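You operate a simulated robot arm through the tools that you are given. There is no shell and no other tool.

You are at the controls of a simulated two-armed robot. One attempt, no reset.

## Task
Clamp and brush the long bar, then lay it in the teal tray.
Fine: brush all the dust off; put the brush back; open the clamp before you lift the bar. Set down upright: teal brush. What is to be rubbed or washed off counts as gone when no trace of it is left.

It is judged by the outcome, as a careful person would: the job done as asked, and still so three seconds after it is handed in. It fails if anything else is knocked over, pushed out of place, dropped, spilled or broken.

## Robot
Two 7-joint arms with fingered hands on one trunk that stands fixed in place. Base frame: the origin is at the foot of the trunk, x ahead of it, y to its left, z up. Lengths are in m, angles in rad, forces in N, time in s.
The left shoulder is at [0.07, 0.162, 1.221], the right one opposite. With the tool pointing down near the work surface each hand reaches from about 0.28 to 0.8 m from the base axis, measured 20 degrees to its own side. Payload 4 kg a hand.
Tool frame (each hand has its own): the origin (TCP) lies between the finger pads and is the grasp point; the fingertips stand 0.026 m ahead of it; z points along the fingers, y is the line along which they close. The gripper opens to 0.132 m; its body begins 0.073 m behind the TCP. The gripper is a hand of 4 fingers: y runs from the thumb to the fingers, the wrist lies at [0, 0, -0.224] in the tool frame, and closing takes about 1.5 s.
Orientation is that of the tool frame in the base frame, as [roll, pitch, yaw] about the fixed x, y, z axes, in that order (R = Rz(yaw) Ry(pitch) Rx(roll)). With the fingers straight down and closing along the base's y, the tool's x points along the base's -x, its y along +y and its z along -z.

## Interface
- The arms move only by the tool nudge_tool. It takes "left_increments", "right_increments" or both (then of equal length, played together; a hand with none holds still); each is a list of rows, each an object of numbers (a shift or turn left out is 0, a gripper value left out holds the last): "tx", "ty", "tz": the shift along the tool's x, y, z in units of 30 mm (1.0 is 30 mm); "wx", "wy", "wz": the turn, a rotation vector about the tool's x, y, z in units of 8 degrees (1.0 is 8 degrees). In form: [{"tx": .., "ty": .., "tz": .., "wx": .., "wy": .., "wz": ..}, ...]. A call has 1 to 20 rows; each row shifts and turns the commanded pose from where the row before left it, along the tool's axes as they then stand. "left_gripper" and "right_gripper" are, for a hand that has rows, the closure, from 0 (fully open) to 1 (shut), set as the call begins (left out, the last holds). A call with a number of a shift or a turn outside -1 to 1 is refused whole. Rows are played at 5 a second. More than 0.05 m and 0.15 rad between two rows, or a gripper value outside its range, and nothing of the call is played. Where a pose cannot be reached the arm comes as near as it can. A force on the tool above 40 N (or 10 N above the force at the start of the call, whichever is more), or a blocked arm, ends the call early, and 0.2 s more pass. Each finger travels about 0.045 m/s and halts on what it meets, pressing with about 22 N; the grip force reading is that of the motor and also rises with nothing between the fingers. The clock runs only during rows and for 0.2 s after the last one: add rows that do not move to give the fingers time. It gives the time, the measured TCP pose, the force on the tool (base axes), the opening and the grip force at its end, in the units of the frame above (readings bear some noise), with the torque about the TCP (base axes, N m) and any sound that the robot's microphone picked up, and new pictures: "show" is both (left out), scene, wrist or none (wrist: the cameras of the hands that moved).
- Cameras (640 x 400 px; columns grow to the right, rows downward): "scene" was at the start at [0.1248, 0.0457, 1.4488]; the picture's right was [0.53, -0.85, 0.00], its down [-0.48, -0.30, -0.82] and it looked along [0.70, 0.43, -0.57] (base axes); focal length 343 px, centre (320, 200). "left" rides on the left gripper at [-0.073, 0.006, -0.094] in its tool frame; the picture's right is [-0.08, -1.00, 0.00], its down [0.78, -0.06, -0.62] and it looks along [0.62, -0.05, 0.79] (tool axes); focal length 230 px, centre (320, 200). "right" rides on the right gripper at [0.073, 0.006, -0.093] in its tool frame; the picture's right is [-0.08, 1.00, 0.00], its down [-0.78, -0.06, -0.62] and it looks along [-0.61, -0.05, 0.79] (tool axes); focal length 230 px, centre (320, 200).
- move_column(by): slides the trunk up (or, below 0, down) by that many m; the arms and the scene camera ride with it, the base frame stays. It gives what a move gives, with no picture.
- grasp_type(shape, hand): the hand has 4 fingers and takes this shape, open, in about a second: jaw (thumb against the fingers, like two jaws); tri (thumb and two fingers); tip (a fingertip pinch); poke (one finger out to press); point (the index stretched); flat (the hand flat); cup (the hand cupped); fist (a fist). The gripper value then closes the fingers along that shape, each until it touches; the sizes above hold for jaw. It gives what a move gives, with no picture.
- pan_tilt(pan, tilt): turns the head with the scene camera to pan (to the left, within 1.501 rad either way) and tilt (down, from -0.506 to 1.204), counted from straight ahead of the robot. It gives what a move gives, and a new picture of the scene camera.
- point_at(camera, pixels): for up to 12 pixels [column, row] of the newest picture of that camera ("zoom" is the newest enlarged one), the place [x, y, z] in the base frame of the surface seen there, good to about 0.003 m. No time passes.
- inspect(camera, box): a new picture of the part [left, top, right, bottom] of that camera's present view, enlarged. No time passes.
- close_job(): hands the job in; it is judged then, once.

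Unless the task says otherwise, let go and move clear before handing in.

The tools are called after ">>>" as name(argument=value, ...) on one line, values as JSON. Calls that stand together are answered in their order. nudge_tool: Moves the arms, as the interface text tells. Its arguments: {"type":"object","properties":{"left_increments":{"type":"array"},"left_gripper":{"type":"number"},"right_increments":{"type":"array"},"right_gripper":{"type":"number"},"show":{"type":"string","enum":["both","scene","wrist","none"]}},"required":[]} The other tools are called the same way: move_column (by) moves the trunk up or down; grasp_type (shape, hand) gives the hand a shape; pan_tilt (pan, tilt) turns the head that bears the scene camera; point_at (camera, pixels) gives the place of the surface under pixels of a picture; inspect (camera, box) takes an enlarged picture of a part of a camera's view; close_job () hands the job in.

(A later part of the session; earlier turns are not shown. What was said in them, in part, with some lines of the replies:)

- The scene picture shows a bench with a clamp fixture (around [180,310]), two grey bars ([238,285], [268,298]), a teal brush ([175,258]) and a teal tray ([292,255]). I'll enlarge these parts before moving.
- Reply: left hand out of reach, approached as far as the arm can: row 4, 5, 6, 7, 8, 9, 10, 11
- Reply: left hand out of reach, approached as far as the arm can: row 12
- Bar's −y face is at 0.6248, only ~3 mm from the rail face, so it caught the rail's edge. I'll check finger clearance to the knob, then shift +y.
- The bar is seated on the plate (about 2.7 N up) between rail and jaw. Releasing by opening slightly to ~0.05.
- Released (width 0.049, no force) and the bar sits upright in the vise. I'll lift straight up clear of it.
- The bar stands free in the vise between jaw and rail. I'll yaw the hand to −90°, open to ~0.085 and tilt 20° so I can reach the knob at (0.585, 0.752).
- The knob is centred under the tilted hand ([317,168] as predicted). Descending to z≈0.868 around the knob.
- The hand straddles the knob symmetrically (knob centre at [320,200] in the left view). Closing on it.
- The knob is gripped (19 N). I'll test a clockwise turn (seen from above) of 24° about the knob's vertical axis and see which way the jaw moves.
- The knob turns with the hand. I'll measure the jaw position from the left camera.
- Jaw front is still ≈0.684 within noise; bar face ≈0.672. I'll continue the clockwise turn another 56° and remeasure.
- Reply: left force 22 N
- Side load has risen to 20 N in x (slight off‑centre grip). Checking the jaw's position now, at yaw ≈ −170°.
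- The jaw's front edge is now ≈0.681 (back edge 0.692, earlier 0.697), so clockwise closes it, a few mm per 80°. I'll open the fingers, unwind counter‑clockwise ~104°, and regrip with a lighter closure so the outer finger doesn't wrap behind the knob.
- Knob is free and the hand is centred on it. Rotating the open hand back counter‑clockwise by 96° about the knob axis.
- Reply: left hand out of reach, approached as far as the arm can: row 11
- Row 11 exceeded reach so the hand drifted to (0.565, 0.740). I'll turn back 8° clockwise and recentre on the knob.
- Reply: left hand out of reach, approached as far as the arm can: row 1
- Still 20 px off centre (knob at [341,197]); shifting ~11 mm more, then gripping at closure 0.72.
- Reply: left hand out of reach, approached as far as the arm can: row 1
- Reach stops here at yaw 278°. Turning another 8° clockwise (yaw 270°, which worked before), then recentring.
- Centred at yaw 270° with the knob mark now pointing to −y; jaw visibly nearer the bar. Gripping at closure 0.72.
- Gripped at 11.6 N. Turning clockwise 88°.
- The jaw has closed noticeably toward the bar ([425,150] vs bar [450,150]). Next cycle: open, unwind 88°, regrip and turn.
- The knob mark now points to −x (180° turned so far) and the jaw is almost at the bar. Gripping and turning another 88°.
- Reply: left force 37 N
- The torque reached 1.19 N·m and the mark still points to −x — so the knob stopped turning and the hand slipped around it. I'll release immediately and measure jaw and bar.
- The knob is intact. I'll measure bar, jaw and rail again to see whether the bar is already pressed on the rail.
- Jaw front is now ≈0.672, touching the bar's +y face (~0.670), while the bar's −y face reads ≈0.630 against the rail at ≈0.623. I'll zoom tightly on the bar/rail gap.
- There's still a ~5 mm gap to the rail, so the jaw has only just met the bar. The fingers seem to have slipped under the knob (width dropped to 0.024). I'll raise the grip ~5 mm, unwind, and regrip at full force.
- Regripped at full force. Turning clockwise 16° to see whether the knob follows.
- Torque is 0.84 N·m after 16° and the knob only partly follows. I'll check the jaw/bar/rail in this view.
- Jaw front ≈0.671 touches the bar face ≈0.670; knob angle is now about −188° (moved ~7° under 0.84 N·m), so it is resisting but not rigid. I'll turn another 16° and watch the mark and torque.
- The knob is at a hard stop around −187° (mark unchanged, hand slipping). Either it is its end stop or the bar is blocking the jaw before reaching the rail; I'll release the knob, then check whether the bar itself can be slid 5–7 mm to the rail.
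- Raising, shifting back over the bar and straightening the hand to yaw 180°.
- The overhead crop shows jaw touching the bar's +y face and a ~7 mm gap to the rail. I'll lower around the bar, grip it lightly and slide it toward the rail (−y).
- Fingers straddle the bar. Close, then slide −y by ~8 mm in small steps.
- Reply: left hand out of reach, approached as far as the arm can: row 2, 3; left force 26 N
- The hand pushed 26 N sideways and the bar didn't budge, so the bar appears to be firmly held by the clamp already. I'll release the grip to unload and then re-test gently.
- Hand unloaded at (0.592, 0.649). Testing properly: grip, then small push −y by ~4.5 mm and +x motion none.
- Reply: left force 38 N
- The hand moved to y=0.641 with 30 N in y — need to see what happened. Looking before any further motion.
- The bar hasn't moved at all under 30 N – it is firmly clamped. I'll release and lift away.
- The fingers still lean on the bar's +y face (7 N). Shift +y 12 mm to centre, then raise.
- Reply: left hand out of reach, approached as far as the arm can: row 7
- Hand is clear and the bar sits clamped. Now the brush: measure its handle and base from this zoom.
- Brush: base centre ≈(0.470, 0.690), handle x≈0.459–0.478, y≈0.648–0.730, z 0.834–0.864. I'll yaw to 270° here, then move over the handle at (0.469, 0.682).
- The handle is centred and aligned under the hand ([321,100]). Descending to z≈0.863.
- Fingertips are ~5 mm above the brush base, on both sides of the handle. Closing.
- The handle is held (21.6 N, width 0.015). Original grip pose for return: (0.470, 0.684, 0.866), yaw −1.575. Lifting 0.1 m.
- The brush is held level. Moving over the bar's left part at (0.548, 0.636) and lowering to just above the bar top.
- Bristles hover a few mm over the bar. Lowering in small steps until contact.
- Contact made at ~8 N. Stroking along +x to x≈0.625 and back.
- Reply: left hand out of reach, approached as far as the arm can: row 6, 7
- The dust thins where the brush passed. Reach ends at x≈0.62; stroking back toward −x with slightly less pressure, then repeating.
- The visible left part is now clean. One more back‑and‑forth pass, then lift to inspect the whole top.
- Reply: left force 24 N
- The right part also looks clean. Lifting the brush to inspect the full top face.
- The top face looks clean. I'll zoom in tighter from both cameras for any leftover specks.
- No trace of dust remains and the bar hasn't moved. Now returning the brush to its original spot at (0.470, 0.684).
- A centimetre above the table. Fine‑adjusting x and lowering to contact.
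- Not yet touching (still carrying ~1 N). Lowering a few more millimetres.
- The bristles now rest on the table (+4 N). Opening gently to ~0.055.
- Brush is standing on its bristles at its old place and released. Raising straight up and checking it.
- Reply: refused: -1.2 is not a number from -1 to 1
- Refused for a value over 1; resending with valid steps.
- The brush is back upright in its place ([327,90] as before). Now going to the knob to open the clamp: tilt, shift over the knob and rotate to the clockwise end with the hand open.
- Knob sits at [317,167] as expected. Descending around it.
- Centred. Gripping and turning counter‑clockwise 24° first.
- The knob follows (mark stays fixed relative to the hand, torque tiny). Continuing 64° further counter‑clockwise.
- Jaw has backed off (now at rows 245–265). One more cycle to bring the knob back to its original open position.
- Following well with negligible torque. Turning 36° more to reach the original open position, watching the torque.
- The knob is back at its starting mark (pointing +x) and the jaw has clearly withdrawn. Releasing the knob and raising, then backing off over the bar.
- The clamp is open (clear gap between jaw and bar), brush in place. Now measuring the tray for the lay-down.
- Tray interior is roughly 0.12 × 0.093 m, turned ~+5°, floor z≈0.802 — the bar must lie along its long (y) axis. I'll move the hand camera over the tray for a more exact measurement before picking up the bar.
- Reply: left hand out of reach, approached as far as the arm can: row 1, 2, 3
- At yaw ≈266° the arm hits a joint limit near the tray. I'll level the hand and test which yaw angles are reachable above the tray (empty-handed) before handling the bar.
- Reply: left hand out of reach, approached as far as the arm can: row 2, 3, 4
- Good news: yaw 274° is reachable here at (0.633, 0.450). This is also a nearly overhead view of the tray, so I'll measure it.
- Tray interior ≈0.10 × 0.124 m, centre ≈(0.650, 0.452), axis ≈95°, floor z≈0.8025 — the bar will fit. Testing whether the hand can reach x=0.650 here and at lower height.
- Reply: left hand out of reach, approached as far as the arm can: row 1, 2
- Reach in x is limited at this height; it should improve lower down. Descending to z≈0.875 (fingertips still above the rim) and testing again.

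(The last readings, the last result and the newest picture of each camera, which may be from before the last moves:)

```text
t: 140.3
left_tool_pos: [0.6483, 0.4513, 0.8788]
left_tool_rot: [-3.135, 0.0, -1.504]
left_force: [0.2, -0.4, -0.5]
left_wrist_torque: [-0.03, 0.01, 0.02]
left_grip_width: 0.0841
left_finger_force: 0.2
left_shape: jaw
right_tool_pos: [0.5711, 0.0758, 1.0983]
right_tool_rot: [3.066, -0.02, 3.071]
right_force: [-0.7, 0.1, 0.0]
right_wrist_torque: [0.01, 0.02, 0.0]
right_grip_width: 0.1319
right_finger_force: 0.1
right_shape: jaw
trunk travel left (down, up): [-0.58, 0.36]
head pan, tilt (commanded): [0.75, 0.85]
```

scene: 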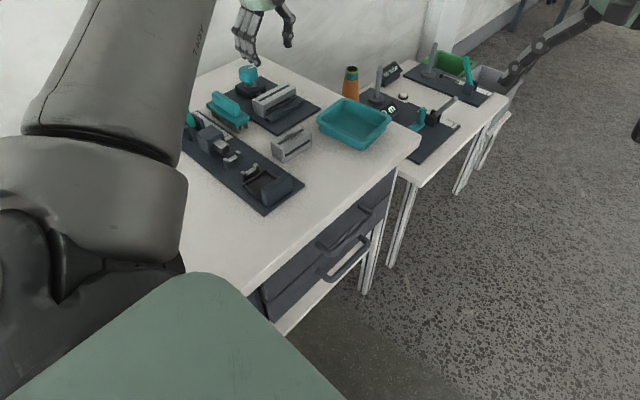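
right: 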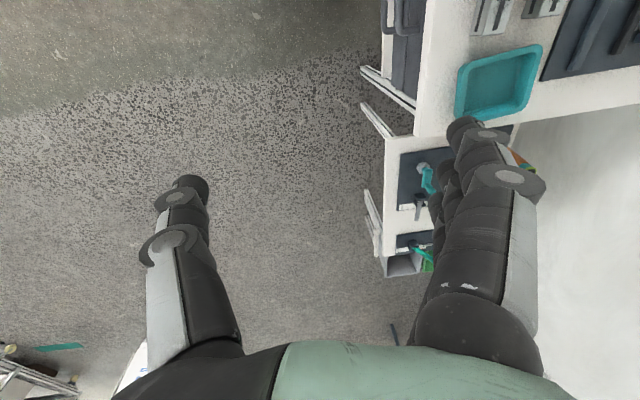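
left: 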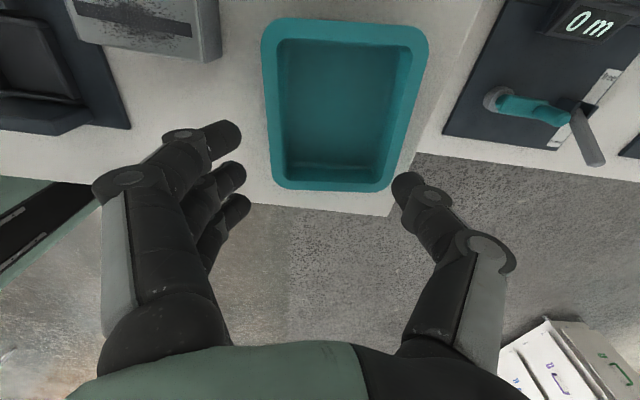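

At low height x=0.648 is reachable. Raising the trunk 0.08 m will give that reach at carrying height; the hand rides up with it.

>>> move_column(by=0.08)

>>> nudge_tool(left_increments=[{"wz": 1}, {"wz": 1}, {"wz": 1}, {"wz": 1}, {"wz": 1}, {"wz": 1}, {"wz": 1}, {"wz": 1}, {"wz": 1}, {"wz": 1}, {"wz": 1}, {"wz": 0.73}, {}], left_gripper=0.6)

```text
t: 141.4
left_tool_pos: [0.649, 0.4505, 0.9592]
left_tool_rot: [-3.134, 0.0, -1.506]
left_force: [-0.5, -0.2, 0.3]
left_wrist_torque: [0.0, 0.0, -0.03]
left_grip_width: 0.0842
left_finger_force: 0.1
left_shape: jaw
right_tool_pos: [0.5706, 0.0759, 1.1781]
right_tool_rot: [3.065, -0.022, 3.074]
right_force: [-1.0, 0.6, -0.7]
right_wrist_torque: [0.01, 0.03, 0.0]
right_grip_width: 0.132
right_finger_force: 0.1
right_shape: jaw
trunk travel left (down, up): [-0.66, 0.28]
head pan, tilt (commanded): [0.75, 0.85]
```

```text
t: 144.2
left_tool_pos: [0.6493, 0.4504, 0.9598]
left_tool_rot: [3.139, 0.005, 3.139]
left_force: [-0.5, -1.1, 0.0]
left_wrist_torque: [0.01, 0.01, 0.01]
left_grip_width: 0.0532
left_finger_force: 0.0
left_shape: jaw
right_tool_pos: [0.5714, 0.0761, 1.1778]
right_tool_rot: [3.065, -0.019, 3.072]
right_force: [-0.4, 0.8, -0.6]
right_wrist_torque: [0.04, -0.01, -0.02]
right_grip_width: 0.1319
right_finger_force: 0.1
right_shape: jaw
trunk travel left (down, up): [-0.66, 0.28]
head pan, tilt (commanded): [0.75, 0.85]
```

scene: 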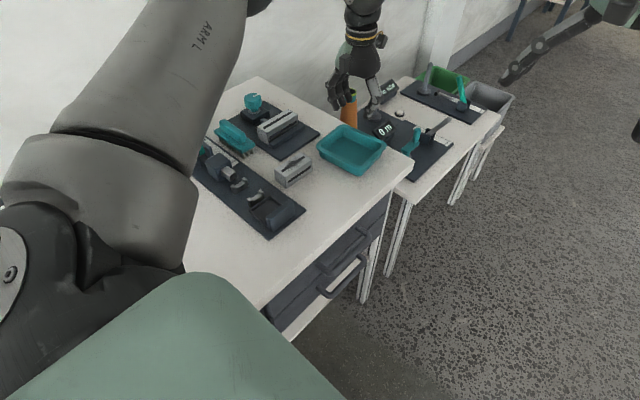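
left: 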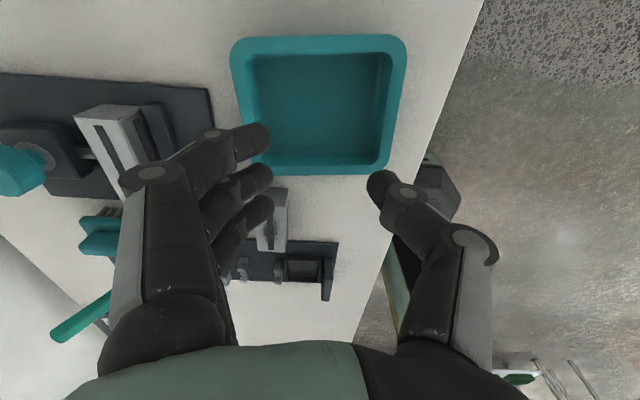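

Both yaws work here. Moving back over the bar at (0.583, 0.650).

>>> nudge_tool(left_increments=[{"tx": 0.315, "ty": 0.95}, {"tx": 0.315, "ty": 0.95}, {"tx": 0.315, "ty": 0.95}, {"tx": 0.315, "ty": 0.95}, {"tx": 0.315, "ty": 0.95}, {"tx": 0.315, "ty": 0.95}, {"tx": 0.315, "ty": 0.95}, {}, {}])

>>> inspect(camera="scene", box=[225, 80, 325, 160])

```text
t: 146.2
left_tool_pos: [0.5848, 0.651, 0.9592]
left_tool_rot: [3.139, 0.005, 3.141]
left_force: [-0.5, -0.1, 0.0]
left_wrist_torque: [-0.01, 0.0, -0.01]
left_grip_width: 0.0536
left_finger_force: 0.1
left_shape: jaw
right_tool_pos: [0.5699, 0.0747, 1.1787]
right_tool_rot: [3.066, -0.019, 3.07]
right_force: [0.2, -0.3, 0.0]
right_wrist_torque: [0.0, 0.0, 0.02]
right_grip_width: 0.1319
right_finger_force: 0.0
right_shape: jaw
trunk travel left (down, up): [-0.66, 0.28]
head pan, tilt (commanded): [0.75, 0.85]
```

scene: 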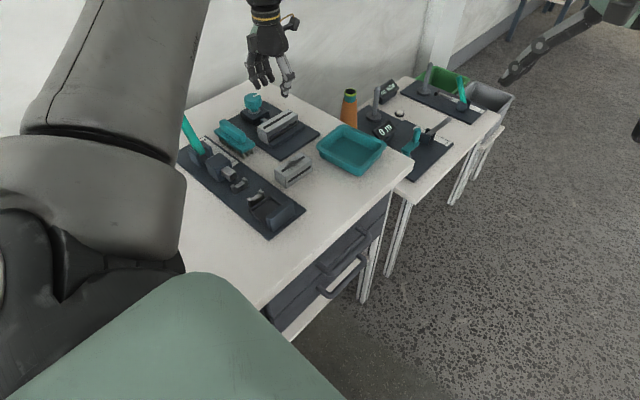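
left: 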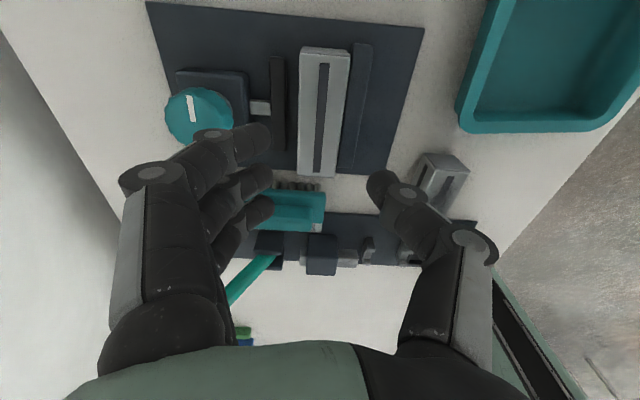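

```text
5.00 times, centred on (275, 120) of scene
```

zoom: 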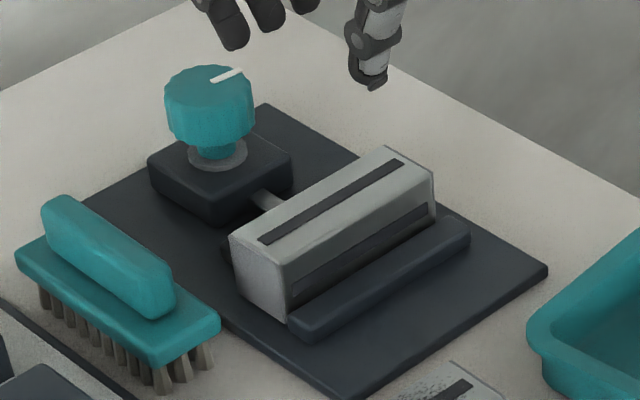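

The bar is centred under the hand. Descending to z≈0.857 (shallower grip so fingers barely enter the tray later).

>>> nudge_tool(left_increments=[{"tz": 0.7}, {"tz": 0.8}, {"tz": 0.7}, {"tz": 0.6}, {"tz": 0.4}, {"tz": 0.2}, {}], show="wrist")

>>> nudge_tool(left_increments=[{}, {}, {}, {}, {}], left_gripper=0.95, show="wrist")

```text
t: 147.8
left_tool_pos: [0.5741, 0.6458, 0.8608]
left_tool_rot: [3.141, 0.006, -3.141]
left_force: [-0.1, 0.2, -0.8]
left_wrist_torque: [0.0, -0.02, 0.03]
left_grip_width: 0.0535
left_finger_force: 0.0
left_shape: jaw
left hand out of reach, approached as far as the arm can: row 5
right_tool_pos: [0.5712, 0.076, 1.178]
right_tool_rot: [3.066, -0.02, 3.071]
right_force: [1.4, 0.3, 0.0]
right_wrist_torque: [-0.04, -0.02, 0.02]
right_grip_width: 0.1318
right_finger_force: 0.0
right_shape: jaw
trunk travel left (down, up): [-0.66, 0.28]
head pan, tilt (commanded): [0.75, 0.85]
```

left: 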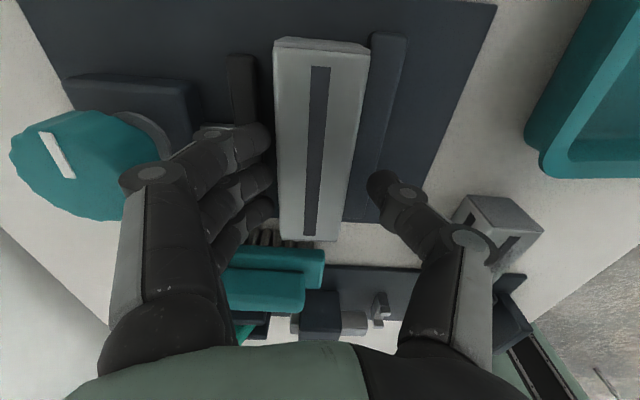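

```text
t: 149.0
left_tool_pos: [0.5725, 0.6464, 0.86]
left_tool_rot: [3.141, 0.005, 3.141]
left_force: [-0.1, 2.0, 0.1]
left_wrist_torque: [0.06, -0.03, 0.02]
left_grip_width: 0.0346
left_finger_force: 22.3
left_shape: jaw
right_tool_pos: [0.5708, 0.0755, 1.1778]
right_tool_rot: [3.065, -0.018, 3.071]
right_force: [0.1, -0.3, -0.1]
right_wrist_torque: [-0.02, 0.0, -0.01]
right_grip_width: 0.1322
right_finger_force: 0.0
right_shape: jaw
trunk travel left (down, up): [-0.66, 0.28]
head pan, tilt (commanded): [0.75, 0.85]
```

left: 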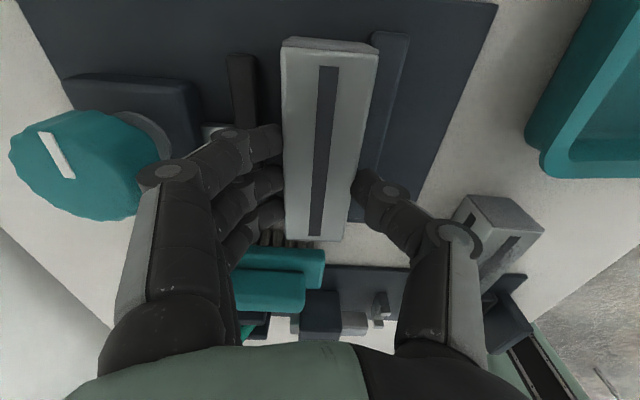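

Grip closed but slightly shallow (TCP z 0.860, ~11 mm overlap) and 1 cm off-centre due to reach. I'll reopen and try to go ~6 mm deeper for a safer hold.

>>> nudge_tool(left_increments=[{}, {}, {}, {"tz": 0.1}, {"tz": 0.1}, {}], left_gripper=0.6, show="none")

```text
t: 150.4
left_tool_pos: [0.574, 0.646, 0.8536]
left_tool_rot: [3.14, 0.006, 3.141]
left_force: [0.0, 0.1, -0.5]
left_wrist_torque: [0.0, 0.0, 0.0]
left_grip_width: 0.0522
left_finger_force: 0.0
left_shape: jaw
right_tool_pos: [0.5719, 0.0744, 1.1775]
right_tool_rot: [3.064, -0.019, 3.071]
right_force: [-0.2, -0.6, 0.6]
right_wrist_torque: [0.02, 0.01, 0.03]
right_grip_width: 0.1318
right_finger_force: 0.1
right_shape: jaw
trunk travel left (down, up): [-0.66, 0.28]
head pan, tilt (commanded): [0.75, 0.85]
```

Depth 0.8536 reached. Trying a small +x shift to centre on the bar, then closing.

>>> nudge_tool(left_increments=[{"tx": -0.15}, {"tx": -0.15}, {}], show="none")

>>> nudge_tool(left_increments=[{}, {}, {}, {}, {}], left_gripper=0.95, show="wrist")

```text
t: 151.2
left_tool_pos: [0.5734, 0.6455, 0.8545]
left_tool_rot: [3.139, 0.006, 3.14]
left_force: [-0.6, -0.1, 0.0]
left_wrist_torque: [-0.03, -0.01, 0.0]
left_grip_width: 0.0522
left_finger_force: 0.1
left_shape: jaw
left hand out of reach, approached as far as the arm can: row 1, 2
right_tool_pos: [0.5726, 0.0753, 1.1782]
right_tool_rot: [3.064, -0.021, 3.071]
right_force: [-0.3, -0.3, 0.5]
right_wrist_torque: [-0.02, -0.03, 0.02]
right_grip_width: 0.132
right_finger_force: 0.0
right_shape: jaw
trunk travel left (down, up): [-0.66, 0.28]
head pan, tilt (commanded): [0.75, 0.85]
```

```text
t: 152.4
left_tool_pos: [0.5743, 0.6466, 0.8532]
left_tool_rot: [3.14, 0.006, -3.142]
left_force: [-0.4, 2.2, 0.8]
left_wrist_torque: [0.08, -0.01, 0.04]
left_grip_width: 0.0346
left_finger_force: 21.5
left_shape: jaw
right_tool_pos: [0.5706, 0.0765, 1.1782]
right_tool_rot: [3.066, -0.019, 3.071]
right_force: [0.4, 0.0, -0.6]
right_wrist_torque: [0.0, -0.04, 0.01]
right_grip_width: 0.1321
right_finger_force: 0.0
right_shape: jaw
trunk travel left (down, up): [-0.66, 0.28]
head pan, tilt (commanded): [0.75, 0.85]
```

left: 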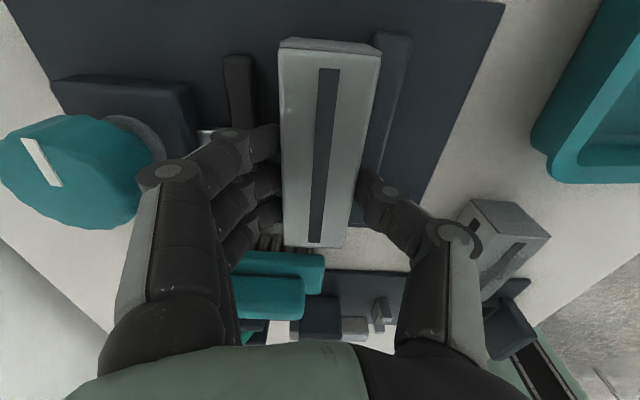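

Gripped at depth 0.853 (TCP is ~9 mm toward −x of the bar centre; I'll account for that). Lifting straight up.

>>> nudge_tool(left_increments=[{"tz": -0.3}, {"tz": -0.5}, {"tz": -0.8}, {"tz": -0.9}, {"tz": -0.9}, {}])

>>> inspect(camera="scene", box=[225, 70, 325, 150])

```text
t: 153.8
left_tool_pos: [0.5735, 0.6479, 0.9561]
left_tool_rot: [3.142, 0.005, 3.14]
left_force: [0.3, 0.0, -2.4]
left_wrist_torque: [-0.04, 0.04, 0.01]
left_grip_width: 0.0344
left_finger_force: 22.4
left_shape: jaw
right_tool_pos: [0.5715, 0.0749, 1.1774]
right_tool_rot: [3.065, -0.02, 3.072]
right_force: [0.9, 0.0, 0.4]
right_wrist_torque: [0.0, -0.01, -0.01]
right_grip_width: 0.1317
right_finger_force: 0.0
right_shape: jaw
trunk travel left (down, up): [-0.66, 0.28]
head pan, tilt (commanded): [0.75, 0.85]
```

scene: 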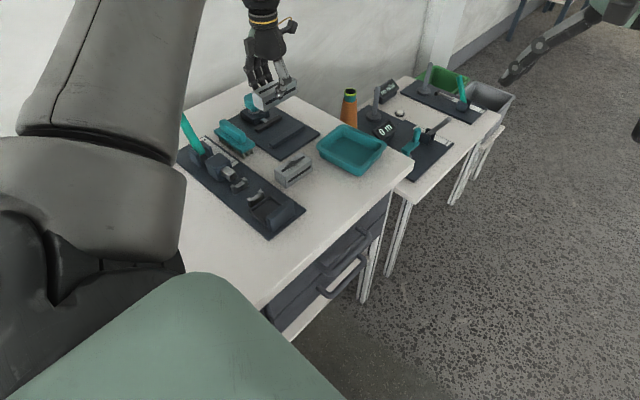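
left: 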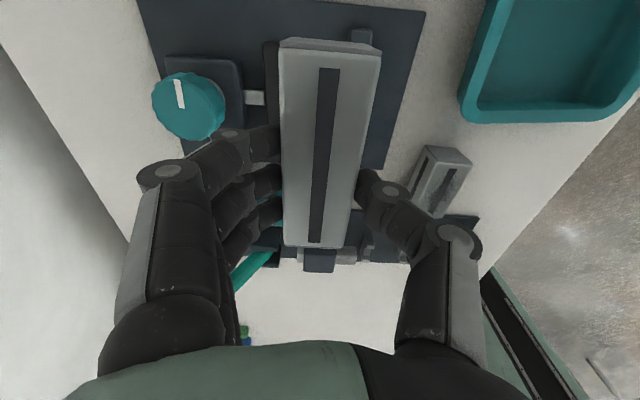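

```text
5.00 times, centred on (275, 110) of scene
```

zoom: 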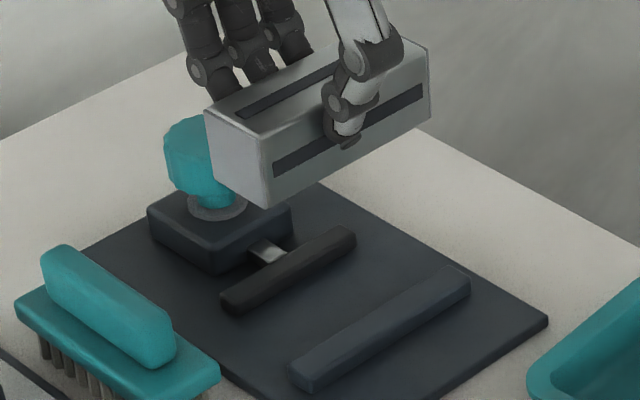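

The bar is lifted cleanly out of the open clamp. Before carrying it to the tray I'll check how near the orange cone behind the tray is.

>>> point_at(camera="scene", pixels=[[349, 92], [348, 110], [348, 124], [340, 112], [385, 128], [371, 105]])

>>> nudge_tool(left_increments=[{"tx": -0.36, "ty": -0.96}, {"tx": -0.36, "ty": -0.96}, {"tx": -0.36, "ty": -0.96}, {"tx": -0.36, "ty": -0.96}, {"tx": -0.36, "ty": -0.96}, {"tx": -0.36, "ty": -0.96}, {"tx": -0.36, "ty": -0.95}, {}])

```text
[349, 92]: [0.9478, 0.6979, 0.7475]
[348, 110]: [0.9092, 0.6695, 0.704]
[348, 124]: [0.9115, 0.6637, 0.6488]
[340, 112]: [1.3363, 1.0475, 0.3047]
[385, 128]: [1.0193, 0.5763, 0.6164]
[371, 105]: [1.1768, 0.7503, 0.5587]
```

```text
t: 155.6
left_tool_pos: [0.6478, 0.444, 0.9561]
left_tool_rot: [3.139, 0.005, -3.14]
left_force: [0.2, 0.4, -1.9]
left_wrist_torque: [-0.01, 0.01, -0.01]
left_grip_width: 0.0346
left_finger_force: 21.7
left_shape: jaw
right_tool_pos: [0.5697, 0.0766, 1.1783]
right_tool_rot: [3.064, -0.019, 3.071]
right_force: [0.1, 0.3, 0.6]
right_wrist_torque: [0.0, 0.01, 0.04]
right_grip_width: 0.1319
right_finger_force: 0.1
right_shape: jaw
trunk travel left (down, up): [-0.66, 0.28]
head pan, tilt (commanded): [0.75, 0.85]
```

scene: 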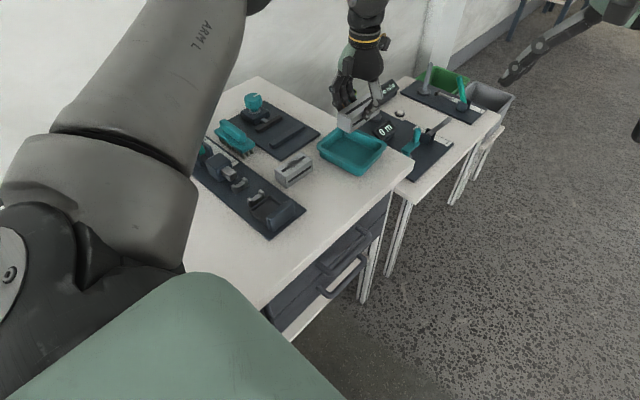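
left: 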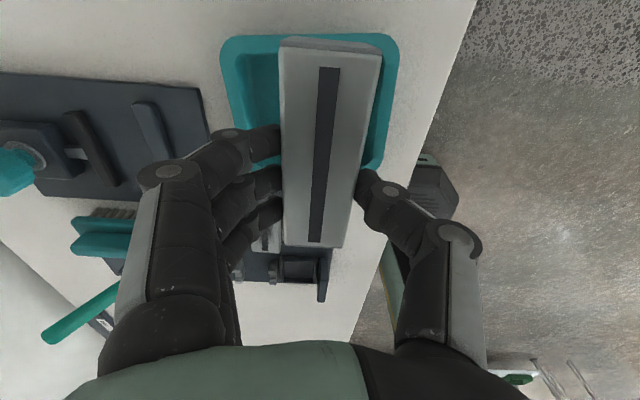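

The cone is far away (x≈0.91, lower bench). The bar is above the tray; rotating it 95° so it lines up with the tray's long axis.

>>> nudge_tool(left_increments=[{"wz": -1}, {"wz": -1}, {"wz": -1}, {"wz": -1}, {"wz": -1}, {"wz": -1}, {"wz": -1}, {"wz": -1}, {"wz": -1}, {"wz": -1}, {"wz": -1}, {"wz": -0.87}, {}])

>>> inspect(camera="left", box=[220, 0, 460, 230])

>>> inspect(camera="scene", box=[305, 80, 405, 180])

```text
t: 158.4
left_tool_pos: [0.6487, 0.4445, 0.9576]
left_tool_rot: [-3.136, 0.002, -1.482]
left_force: [-0.6, -0.8, -0.9]
left_wrist_torque: [-0.05, 0.02, -0.01]
left_grip_width: 0.0346
left_finger_force: 21.6
left_shape: jaw
right_tool_pos: [0.5714, 0.0759, 1.1783]
right_tool_rot: [3.066, -0.018, 3.072]
right_force: [-0.6, -1.2, -0.4]
right_wrist_torque: [0.02, 0.01, -0.01]
right_grip_width: 0.1319
right_finger_force: 0.0
right_shape: jaw
trunk travel left (down, up): [-0.66, 0.28]
head pan, tilt (commanded): [0.75, 0.85]
```

scene: 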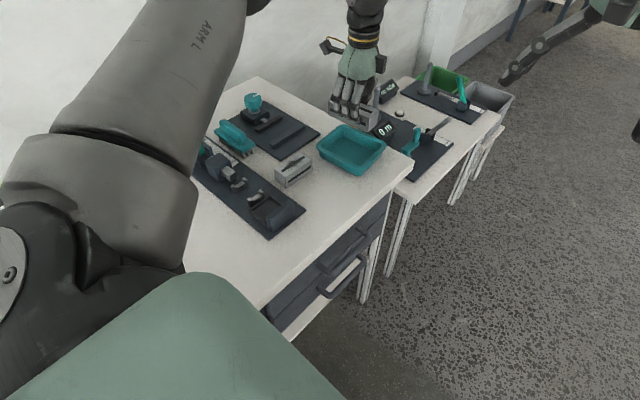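
left: 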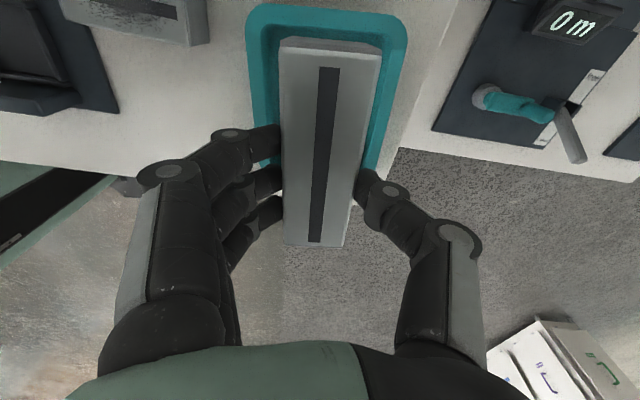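

```text
1.74 times, centred on (340, 115) of left
```

zoom: 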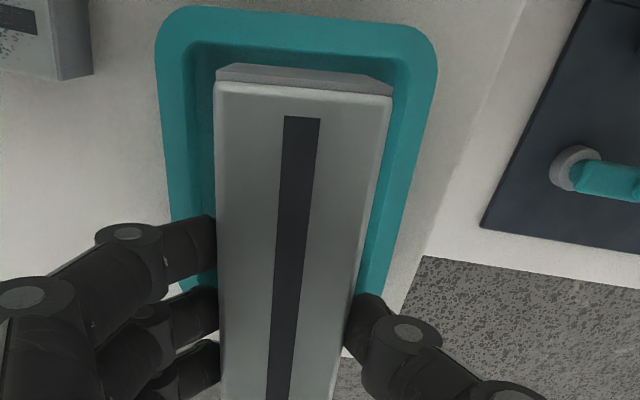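

```text
4.00 times, centred on (355, 130) of scene
```

zoom: 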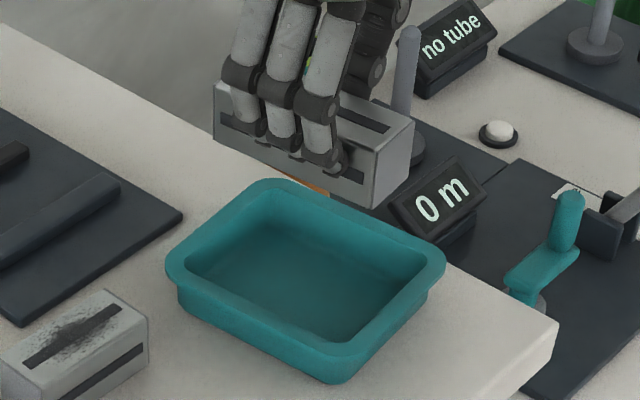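

Aligned with the tray axis at yaw 275°. Verifying the bar's actual corners against the tray.

>>> point_at(camera="left", pixels=[[284, 52], [379, 58], [290, 242], [340, 243], [330, 90], [318, 230], [255, 40], [400, 50], [258, 130], [385, 120], [300, 20], [350, 22]])

>>> inspect(camera="scene", box=[305, 80, 405, 180])

>>> point_at(camera="zoom", pixels=[[217, 135], [217, 90], [366, 205], [375, 155], [405, 180], [410, 125], [185, 258], [275, 195], [430, 262], [335, 345], [170, 262], [440, 270]])

```text
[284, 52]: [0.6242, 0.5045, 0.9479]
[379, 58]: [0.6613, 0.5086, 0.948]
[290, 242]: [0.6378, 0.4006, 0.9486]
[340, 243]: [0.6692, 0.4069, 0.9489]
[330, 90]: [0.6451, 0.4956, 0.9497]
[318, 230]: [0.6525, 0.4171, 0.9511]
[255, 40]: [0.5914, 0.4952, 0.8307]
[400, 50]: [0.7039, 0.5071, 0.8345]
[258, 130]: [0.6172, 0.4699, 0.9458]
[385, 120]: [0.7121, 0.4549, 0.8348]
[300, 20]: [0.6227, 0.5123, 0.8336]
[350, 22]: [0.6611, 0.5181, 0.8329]
```

```text
4.00 times, centred on (355, 130) of scene
```

zoom: 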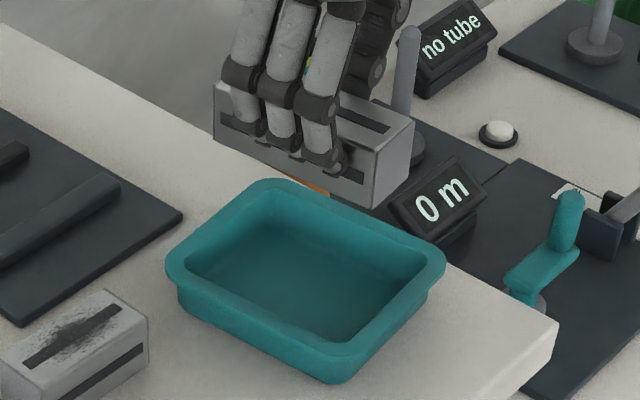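

```text
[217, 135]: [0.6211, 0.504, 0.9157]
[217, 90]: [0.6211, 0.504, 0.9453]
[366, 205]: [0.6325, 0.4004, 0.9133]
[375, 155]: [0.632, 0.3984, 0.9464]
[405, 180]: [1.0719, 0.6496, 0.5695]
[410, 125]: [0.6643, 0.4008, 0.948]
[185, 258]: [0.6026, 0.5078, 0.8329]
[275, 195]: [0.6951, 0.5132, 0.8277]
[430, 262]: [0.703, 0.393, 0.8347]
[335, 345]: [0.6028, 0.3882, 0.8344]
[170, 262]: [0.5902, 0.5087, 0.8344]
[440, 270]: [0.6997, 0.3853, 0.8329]
```

The bar centre is (0.6465, 0.4545) vs tray centre (0.650, 0.4515). Correcting by ~3.5 mm and descending to just above the rim.

>>> nudge_tool(left_increments=[{"tx": 0.11, "ty": -0.11}, {"tz": 0.6}, {"tz": 0.8}, {"tz": 0.75}, {}])

>>> inspect(camera="scene", box=[305, 80, 405, 180])

>>> inspect(camera="left", box=[200, 0, 460, 270])

```text
t: 159.6
left_tool_pos: [0.6459, 0.4413, 0.8943]
left_tool_rot: [-3.134, 0.0, -1.485]
left_force: [-0.6, 0.2, -1.9]
left_wrist_torque: [-0.05, 0.01, 0.02]
left_grip_width: 0.0345
left_finger_force: 21.9
left_shape: jaw
left hand out of reach, approached as far as the arm can: row 4
right_tool_pos: [0.571, 0.0749, 1.1785]
right_tool_rot: [3.065, -0.019, 3.072]
right_force: [0.9, -0.8, 0.4]
right_wrist_torque: [0.03, -0.04, 0.0]
right_grip_width: 0.1317
right_finger_force: 0.1
right_shape: jaw
trunk travel left (down, up): [-0.66, 0.28]
head pan, tilt (commanded): [0.75, 0.85]
```

scene: 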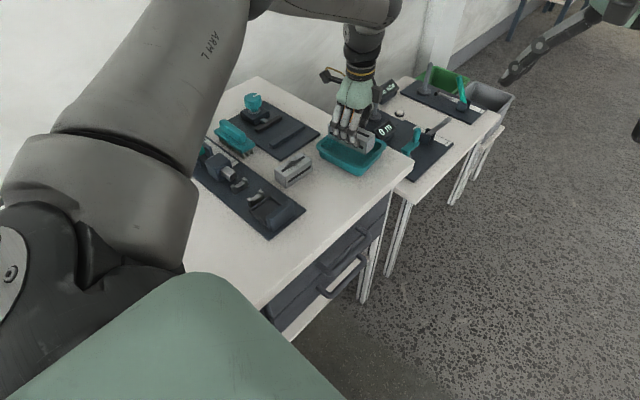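
left: 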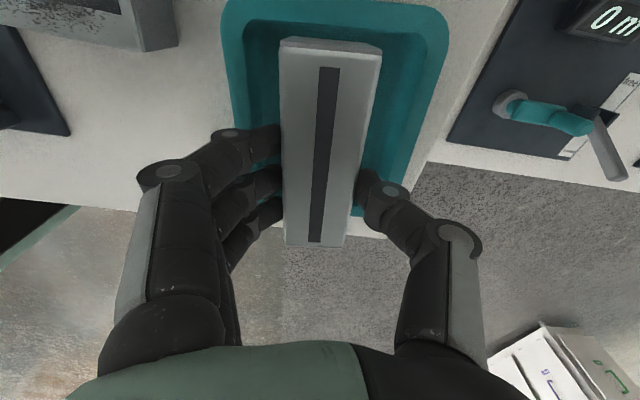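

```text
4.00 times, centred on (355, 130) of scene
```

zoom: 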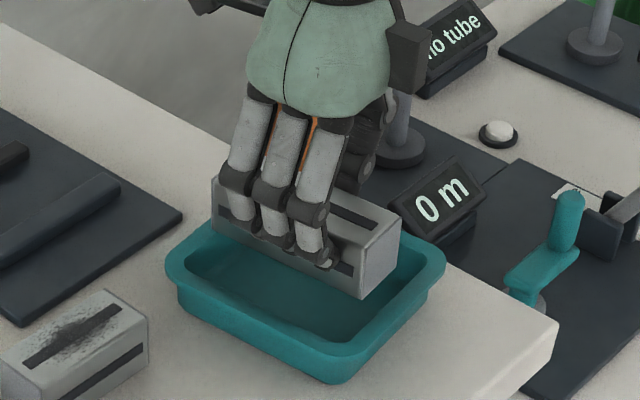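

```text
1.48 times, centred on (330, 135) of left
```

zoom: 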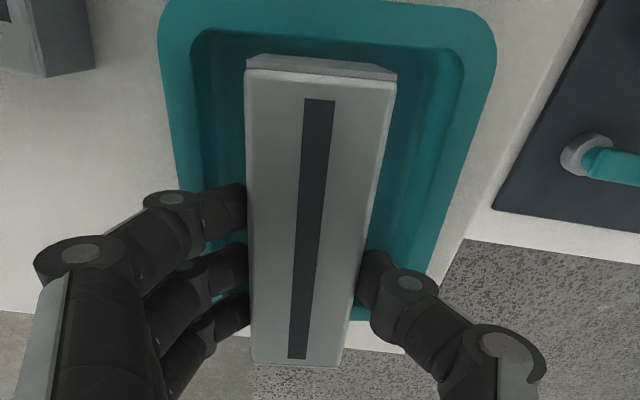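

The arm is short of reach when low with the trunk high. I'll go back up to the height where x≈0.65 is reachable, recentre, and then lower the bar by lowering the trunk instead.

>>> nudge_tool(left_increments=[{"tz": -0.7}, {"tz": -0.7}, {"tz": -0.7}, {"ty": -0.1}, {"ty": -0.1}, {}], show="none")

```text
t: 161.0
left_tool_pos: [0.6508, 0.4421, 0.9583]
left_tool_rot: [-3.13, 0.001, -1.485]
left_force: [0.2, 0.5, -1.4]
left_wrist_torque: [-0.02, 0.02, 0.01]
left_grip_width: 0.0344
left_finger_force: 22.1
left_shape: jaw
right_tool_pos: [0.5714, 0.0752, 1.178]
right_tool_rot: [3.065, -0.019, 3.072]
right_force: [0.0, -0.4, 0.2]
right_wrist_torque: [-0.03, 0.0, 0.01]
right_grip_width: 0.1319
right_finger_force: 0.0
right_shape: jaw
trunk travel left (down, up): [-0.66, 0.28]
head pan, tilt (commanded): [0.75, 0.85]
```

Recentred: TCP (0.651, 0.442, 0.958), bar centre ≈(0.649, 0.452). Lowering the trunk 0.09 m so the bar enters the tray.

>>> move_column(by=-0.09)

>>> inspect(camera="scene", box=[305, 60, 405, 160])

>>> inspect(camera="left", box=[180, 0, 480, 270])

```text
t: 162.3
left_tool_pos: [0.6507, 0.4414, 0.8681]
left_tool_rot: [-3.132, 0.0, -1.486]
left_force: [-0.2, 1.3, -1.5]
left_wrist_torque: [0.02, -0.01, 0.0]
left_grip_width: 0.0346
left_finger_force: 22.1
left_shape: jaw
right_tool_pos: [0.5723, 0.0749, 1.0889]
right_tool_rot: [3.064, -0.017, 3.072]
right_force: [-0.9, -0.2, 0.5]
right_wrist_torque: [0.01, 0.01, 0.0]
right_grip_width: 0.132
right_finger_force: 0.0
right_shape: jaw
trunk travel left (down, up): [-0.57, 0.37]
head pan, tilt (commanded): [0.75, 0.85]
```

```text
4.00 times, centred on (355, 110) of scene
```

zoom: 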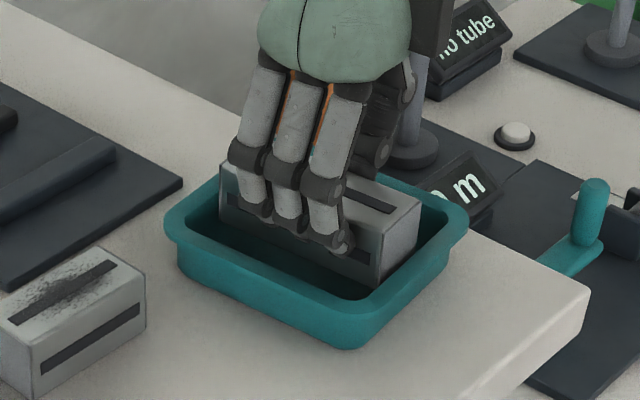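

```text
1.48 times, centred on (330, 135) of left
```

zoom: 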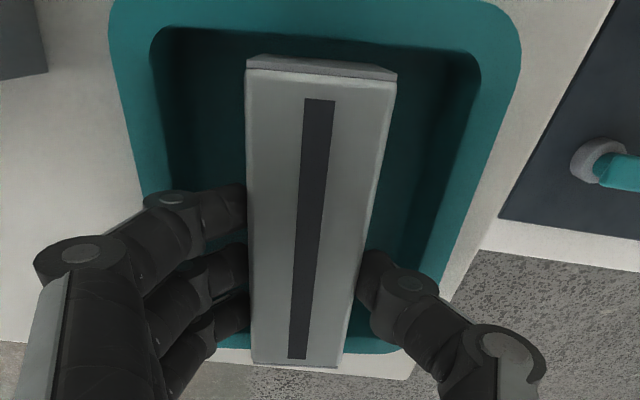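

The bar is centred and entering the tray with finger clearance on both sides. Lowering a further 13 mm.

>>> move_column(by=-0.013)

>>> inspect(camera="scene", box=[305, 60, 405, 160])

```text
t: 162.9
left_tool_pos: [0.6507, 0.4417, 0.8544]
left_tool_rot: [-3.132, -0.002, -1.485]
left_force: [0.4, -0.1, -1.5]
left_wrist_torque: [-0.02, -0.03, 0.01]
left_grip_width: 0.0344
left_finger_force: 22.3
left_shape: jaw
right_tool_pos: [0.5715, 0.0763, 1.0757]
right_tool_rot: [3.066, -0.019, 3.072]
right_force: [-0.4, -0.6, -0.4]
right_wrist_torque: [-0.05, 0.0, 0.02]
right_grip_width: 0.132
right_finger_force: 0.1
right_shape: jaw
trunk travel left (down, up): [-0.557, 0.383]
head pan, tilt (commanded): [0.75, 0.85]
```

```text
4.00 times, centred on (355, 110) of scene
```

zoom: 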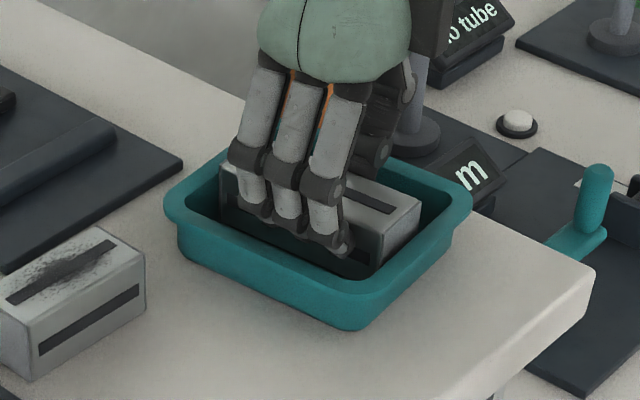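

No contact yet; bar bottom is ~4–5 mm above the tray floor. Feeling the last millimetres with the arm.

>>> nudge_tool(left_increments=[{"tz": 0.06}, {"tz": 0.06}, {}], show="none")

```text
t: 163.7
left_tool_pos: [0.6501, 0.4414, 0.8502]
left_tool_rot: [-3.131, 0.0, -1.485]
left_force: [-1.0, -0.5, 0.0]
left_wrist_torque: [0.03, 0.02, -0.03]
left_grip_width: 0.0342
left_finger_force: 21.9
left_shape: jaw
right_tool_pos: [0.572, 0.0755, 1.0761]
right_tool_rot: [3.065, -0.019, 3.071]
right_force: [0.9, -0.8, 0.1]
right_wrist_torque: [-0.02, 0.0, 0.0]
right_grip_width: 0.132
right_finger_force: 0.1
right_shape: jaw
trunk travel left (down, up): [-0.557, 0.383]
head pan, tilt (commanded): [0.75, 0.85]
```

>>> nudge_tool(left_increments=[{"tz": 0.04}, {}], show="wrist")

```text
t: 164.3
left_tool_pos: [0.6511, 0.4417, 0.8505]
left_tool_rot: [-3.13, 0.0, -1.485]
left_force: [0.6, 0.7, 4.4]
left_wrist_torque: [0.05, 0.08, 0.0]
left_grip_width: 0.0345
left_finger_force: 21.8
left_shape: jaw
right_tool_pos: [0.5697, 0.0757, 1.0763]
right_tool_rot: [3.064, -0.018, 3.073]
right_force: [0.4, -0.6, -0.8]
right_wrist_torque: [-0.01, 0.0, 0.03]
right_grip_width: 0.1318
right_finger_force: 0.1
right_shape: jaw
trunk travel left (down, up): [-0.557, 0.383]
head pan, tilt (commanded): [0.75, 0.85]
```

left: 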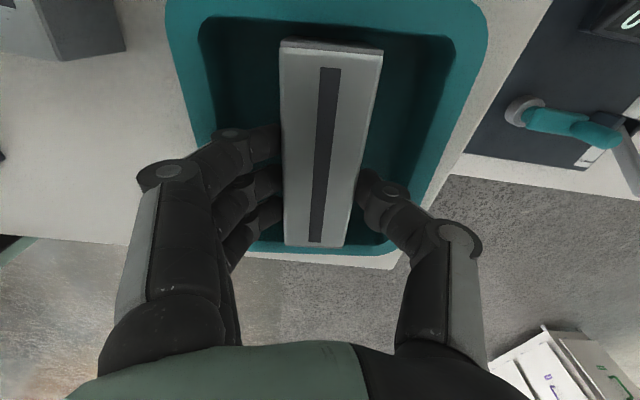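

The bar rests on the tray floor (+4.4 N). Opening just a little (to ~0.043) so the fingers don't push the tray walls.

>>> nudge_tool(left_increments=[{}, {}, {}, {}], left_gripper=0.68, show="wrist")

>>> inspect(camera="scene", box=[305, 60, 405, 160])

```text
t: 165.3
left_tool_pos: [0.6518, 0.4425, 0.8486]
left_tool_rot: [-3.133, -0.001, -1.487]
left_force: [0.1, -0.1, 0.2]
left_wrist_torque: [0.01, -0.02, -0.04]
left_grip_width: 0.0417
left_finger_force: 0.2
left_shape: jaw
right_tool_pos: [0.5704, 0.0751, 1.0752]
right_tool_rot: [3.064, -0.018, 3.07]
right_force: [-1.3, 0.1, -0.3]
right_wrist_torque: [0.0, -0.04, 0.03]
right_grip_width: 0.1319
right_finger_force: 0.0
right_shape: jaw
trunk travel left (down, up): [-0.557, 0.383]
head pan, tilt (commanded): [0.75, 0.85]
```

left: 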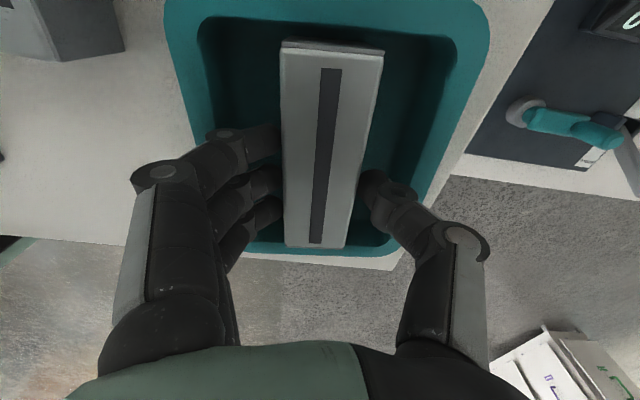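

```text
4.00 times, centred on (355, 110) of scene
```

zoom: 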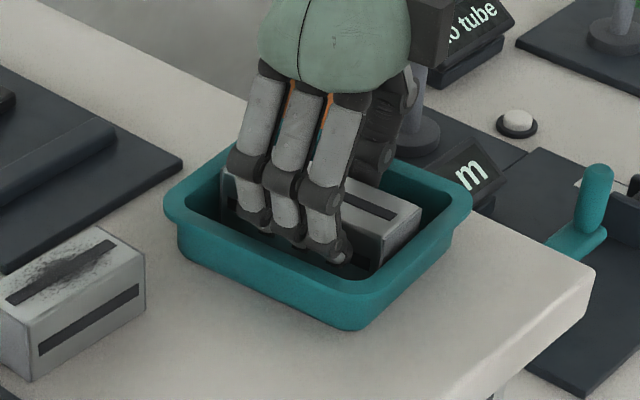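

Released with no side force. Raising the hand straight up via the trunk by 0.03 first, checking the bar stays.

>>> move_column(by=0.03)

>>> inspect(camera="scene", box=[305, 60, 405, 160])

```text
t: 166.0
left_tool_pos: [0.6511, 0.4407, 0.8784]
left_tool_rot: [-3.13, 0.0, -1.485]
left_force: [-0.7, 1.1, -0.3]
left_wrist_torque: [-0.02, 0.02, -0.03]
left_grip_width: 0.0416
left_finger_force: 0.0
left_shape: jaw
right_tool_pos: [0.5719, 0.0762, 1.1053]
right_tool_rot: [3.064, -0.019, 3.072]
right_force: [0.3, 0.6, 0.2]
right_wrist_torque: [-0.02, 0.02, -0.02]
right_grip_width: 0.1319
right_finger_force: 0.0
right_shape: jaw
trunk travel left (down, up): [-0.587, 0.353]
head pan, tilt (commanded): [0.75, 0.85]
```

```text
4.00 times, centred on (355, 110) of scene
```

zoom: 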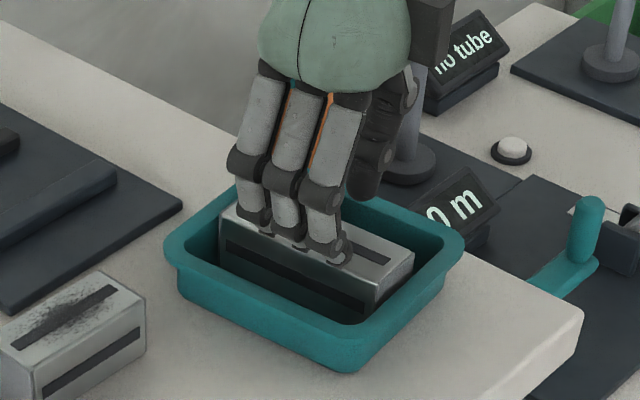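

The bar stays flat in the tray and the fingers are above it. Raising further and moving the hand well clear.

>>> move_column(by=0.12)

>>> nudge_tool(left_increments=[{"tz": -0.8}, {"wz": 1, "ty": 0.6}, {"wz": 1, "ty": 0.6}, {"wz": 1, "ty": 0.6}, {"wz": 1, "ty": 0.6}, {"wz": 1, "ty": 0.6}, {"wz": 1, "ty": 0.6}, {}])

```text
t: 167.5
left_tool_pos: [0.6515, 0.4416, 0.9988]
left_tool_rot: [-3.132, 0.0, -1.485]
left_force: [0.2, -0.1, 1.1]
left_wrist_torque: [-0.04, 0.01, 0.01]
left_grip_width: 0.0418
left_finger_force: 0.0
left_shape: jaw
right_tool_pos: [0.5722, 0.0761, 1.2254]
right_tool_rot: [3.066, -0.019, 3.072]
right_force: [0.3, 0.3, -0.2]
right_wrist_torque: [0.03, -0.02, 0.01]
right_grip_width: 0.1318
right_finger_force: 0.0
right_shape: jaw
trunk travel left (down, up): [-0.707, 0.233]
head pan, tilt (commanded): [0.75, 0.85]
```

```text
t: 169.3
left_tool_pos: [0.5499, 0.4695, 1.0226]
left_tool_rot: [-3.134, 0.008, -2.325]
left_force: [-0.7, -0.4, 0.1]
left_wrist_torque: [0.02, -0.03, 0.0]
left_grip_width: 0.042
left_finger_force: 0.1
left_shape: jaw
right_tool_pos: [0.5712, 0.0752, 1.2243]
right_tool_rot: [3.065, -0.02, 3.073]
right_force: [-1.3, -0.3, 0.8]
right_wrist_torque: [0.03, 0.02, 0.0]
right_grip_width: 0.1321
right_finger_force: 0.2
right_shape: jaw
trunk travel left (down, up): [-0.707, 0.233]
head pan, tilt (commanded): [0.75, 0.85]
```

scene: 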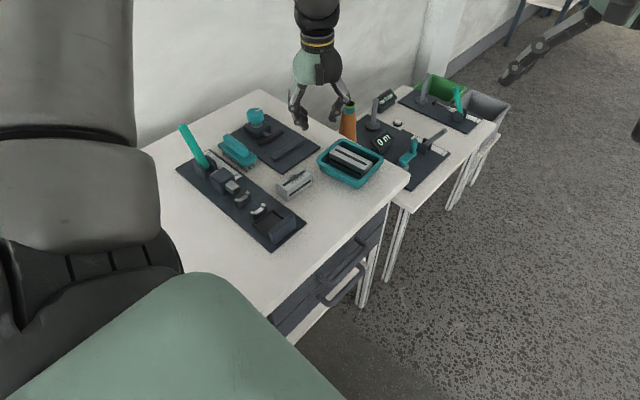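
left: 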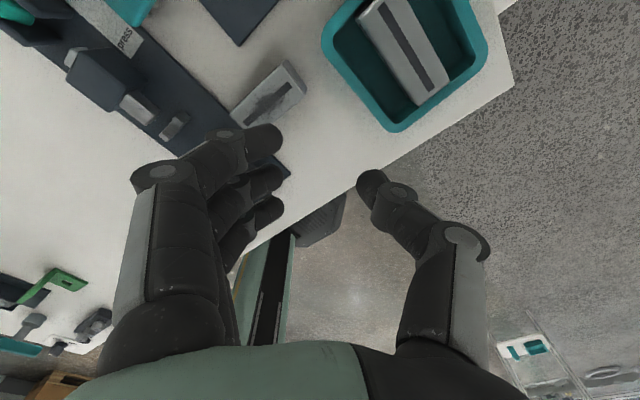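

The bar lies in the tray ([350,160] in the scene). Final close inspections of tray, brush, short bar and vise.

>>> inspect(camera="scene", box=[305, 125, 395, 200])

>>> inspect(camera="scene", box=[170, 95, 330, 250])

>>> inspect(camera="left", box=[310, 0, 510, 140])

```text
5.33 times, centred on (350, 162) of scene
```

zoom: 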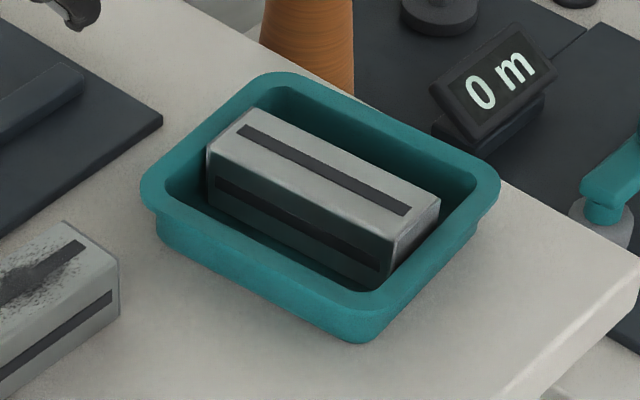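

```text
2.58 times, centred on (250, 172) of scene
```

zoom: 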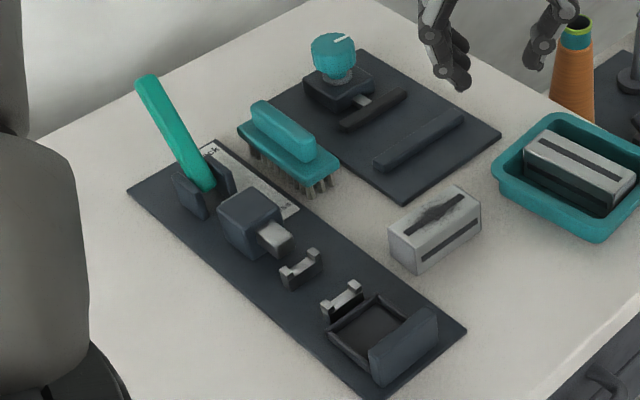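

```text
2.86 times, centred on (410, 70) of left
```

zoom: 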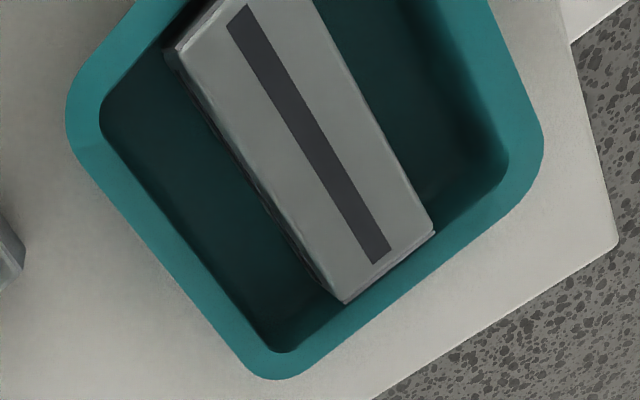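

The bar is clean and lies in the tray; everything else is in place. A quick check that the bar lies flat.

>>> point_at(camera="zoom", pixels=[[345, 290], [425, 235], [200, 50], [310, 20], [270, 100], [360, 240], [480, 170], [190, 220]])

>>> inspect(camera="scene", box=[315, 130, 387, 190])

>>> point_at(camera="zoom", pixels=[[165, 105], [230, 60], [410, 235], [470, 190], [300, 130], [120, 110], [590, 160], [350, 370]])

```text
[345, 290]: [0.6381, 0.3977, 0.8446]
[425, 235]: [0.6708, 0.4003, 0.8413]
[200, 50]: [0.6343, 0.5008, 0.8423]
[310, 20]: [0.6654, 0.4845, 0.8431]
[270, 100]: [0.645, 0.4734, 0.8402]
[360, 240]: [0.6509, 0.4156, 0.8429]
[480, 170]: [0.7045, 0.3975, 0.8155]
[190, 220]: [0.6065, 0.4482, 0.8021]
```

```text
6.67 times, centred on (351, 160) of scene
```

zoom: 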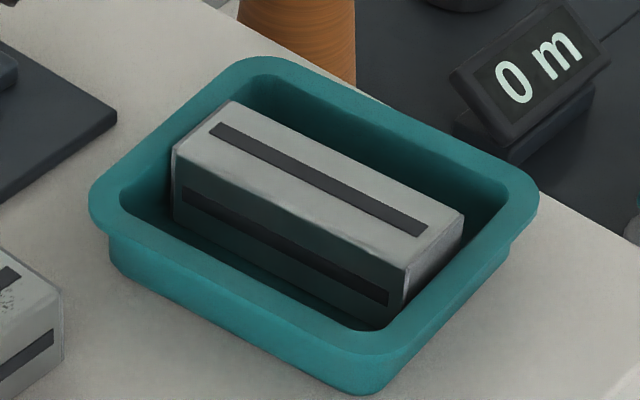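

```text
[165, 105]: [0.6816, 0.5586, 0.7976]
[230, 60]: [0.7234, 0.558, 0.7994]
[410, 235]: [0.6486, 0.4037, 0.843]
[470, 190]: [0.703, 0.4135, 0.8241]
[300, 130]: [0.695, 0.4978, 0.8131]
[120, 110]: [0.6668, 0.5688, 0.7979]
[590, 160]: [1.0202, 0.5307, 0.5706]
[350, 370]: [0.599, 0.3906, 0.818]
```

The bar lies flat (top z≈0.842 at both ends), clean, in the teal tray. The brush is upright in its place, the clamp is open, and the other items I can see are undisturbed with the hand clear. Handing in.

>>> close_job()

```text
The job is handed in.
```

The long bar has been clamped, brushed and laid in the teal tray, and I've handed the job in. I don't have the judge's result.

- **Clamping:** I put the bar in the knob vise and turned the knob clockwise until it stopped. The bar then didn't shift when I pushed it sideways with about 30 N. A gap of several millimetres still showed between the bar and the fixed rail, so I'm relying on that push test as proof it was held.
- **Brushing:** After several passes I saw no dust left on the top face in close-ups from two cameras. That was the only face where I had seen dust.
- **Brush:** It is back in its original spot, within a few millimetres, standing upright on its bristles.
- **Opening the clamp:** I turned the knob back to its starting position before lifting the bar.
- **Tray:** The bar lies flat along the tray's long side, and the hand is clear of it.

The short bar, the lever fixture and the tray showed no sign of having moved in the final pictures.
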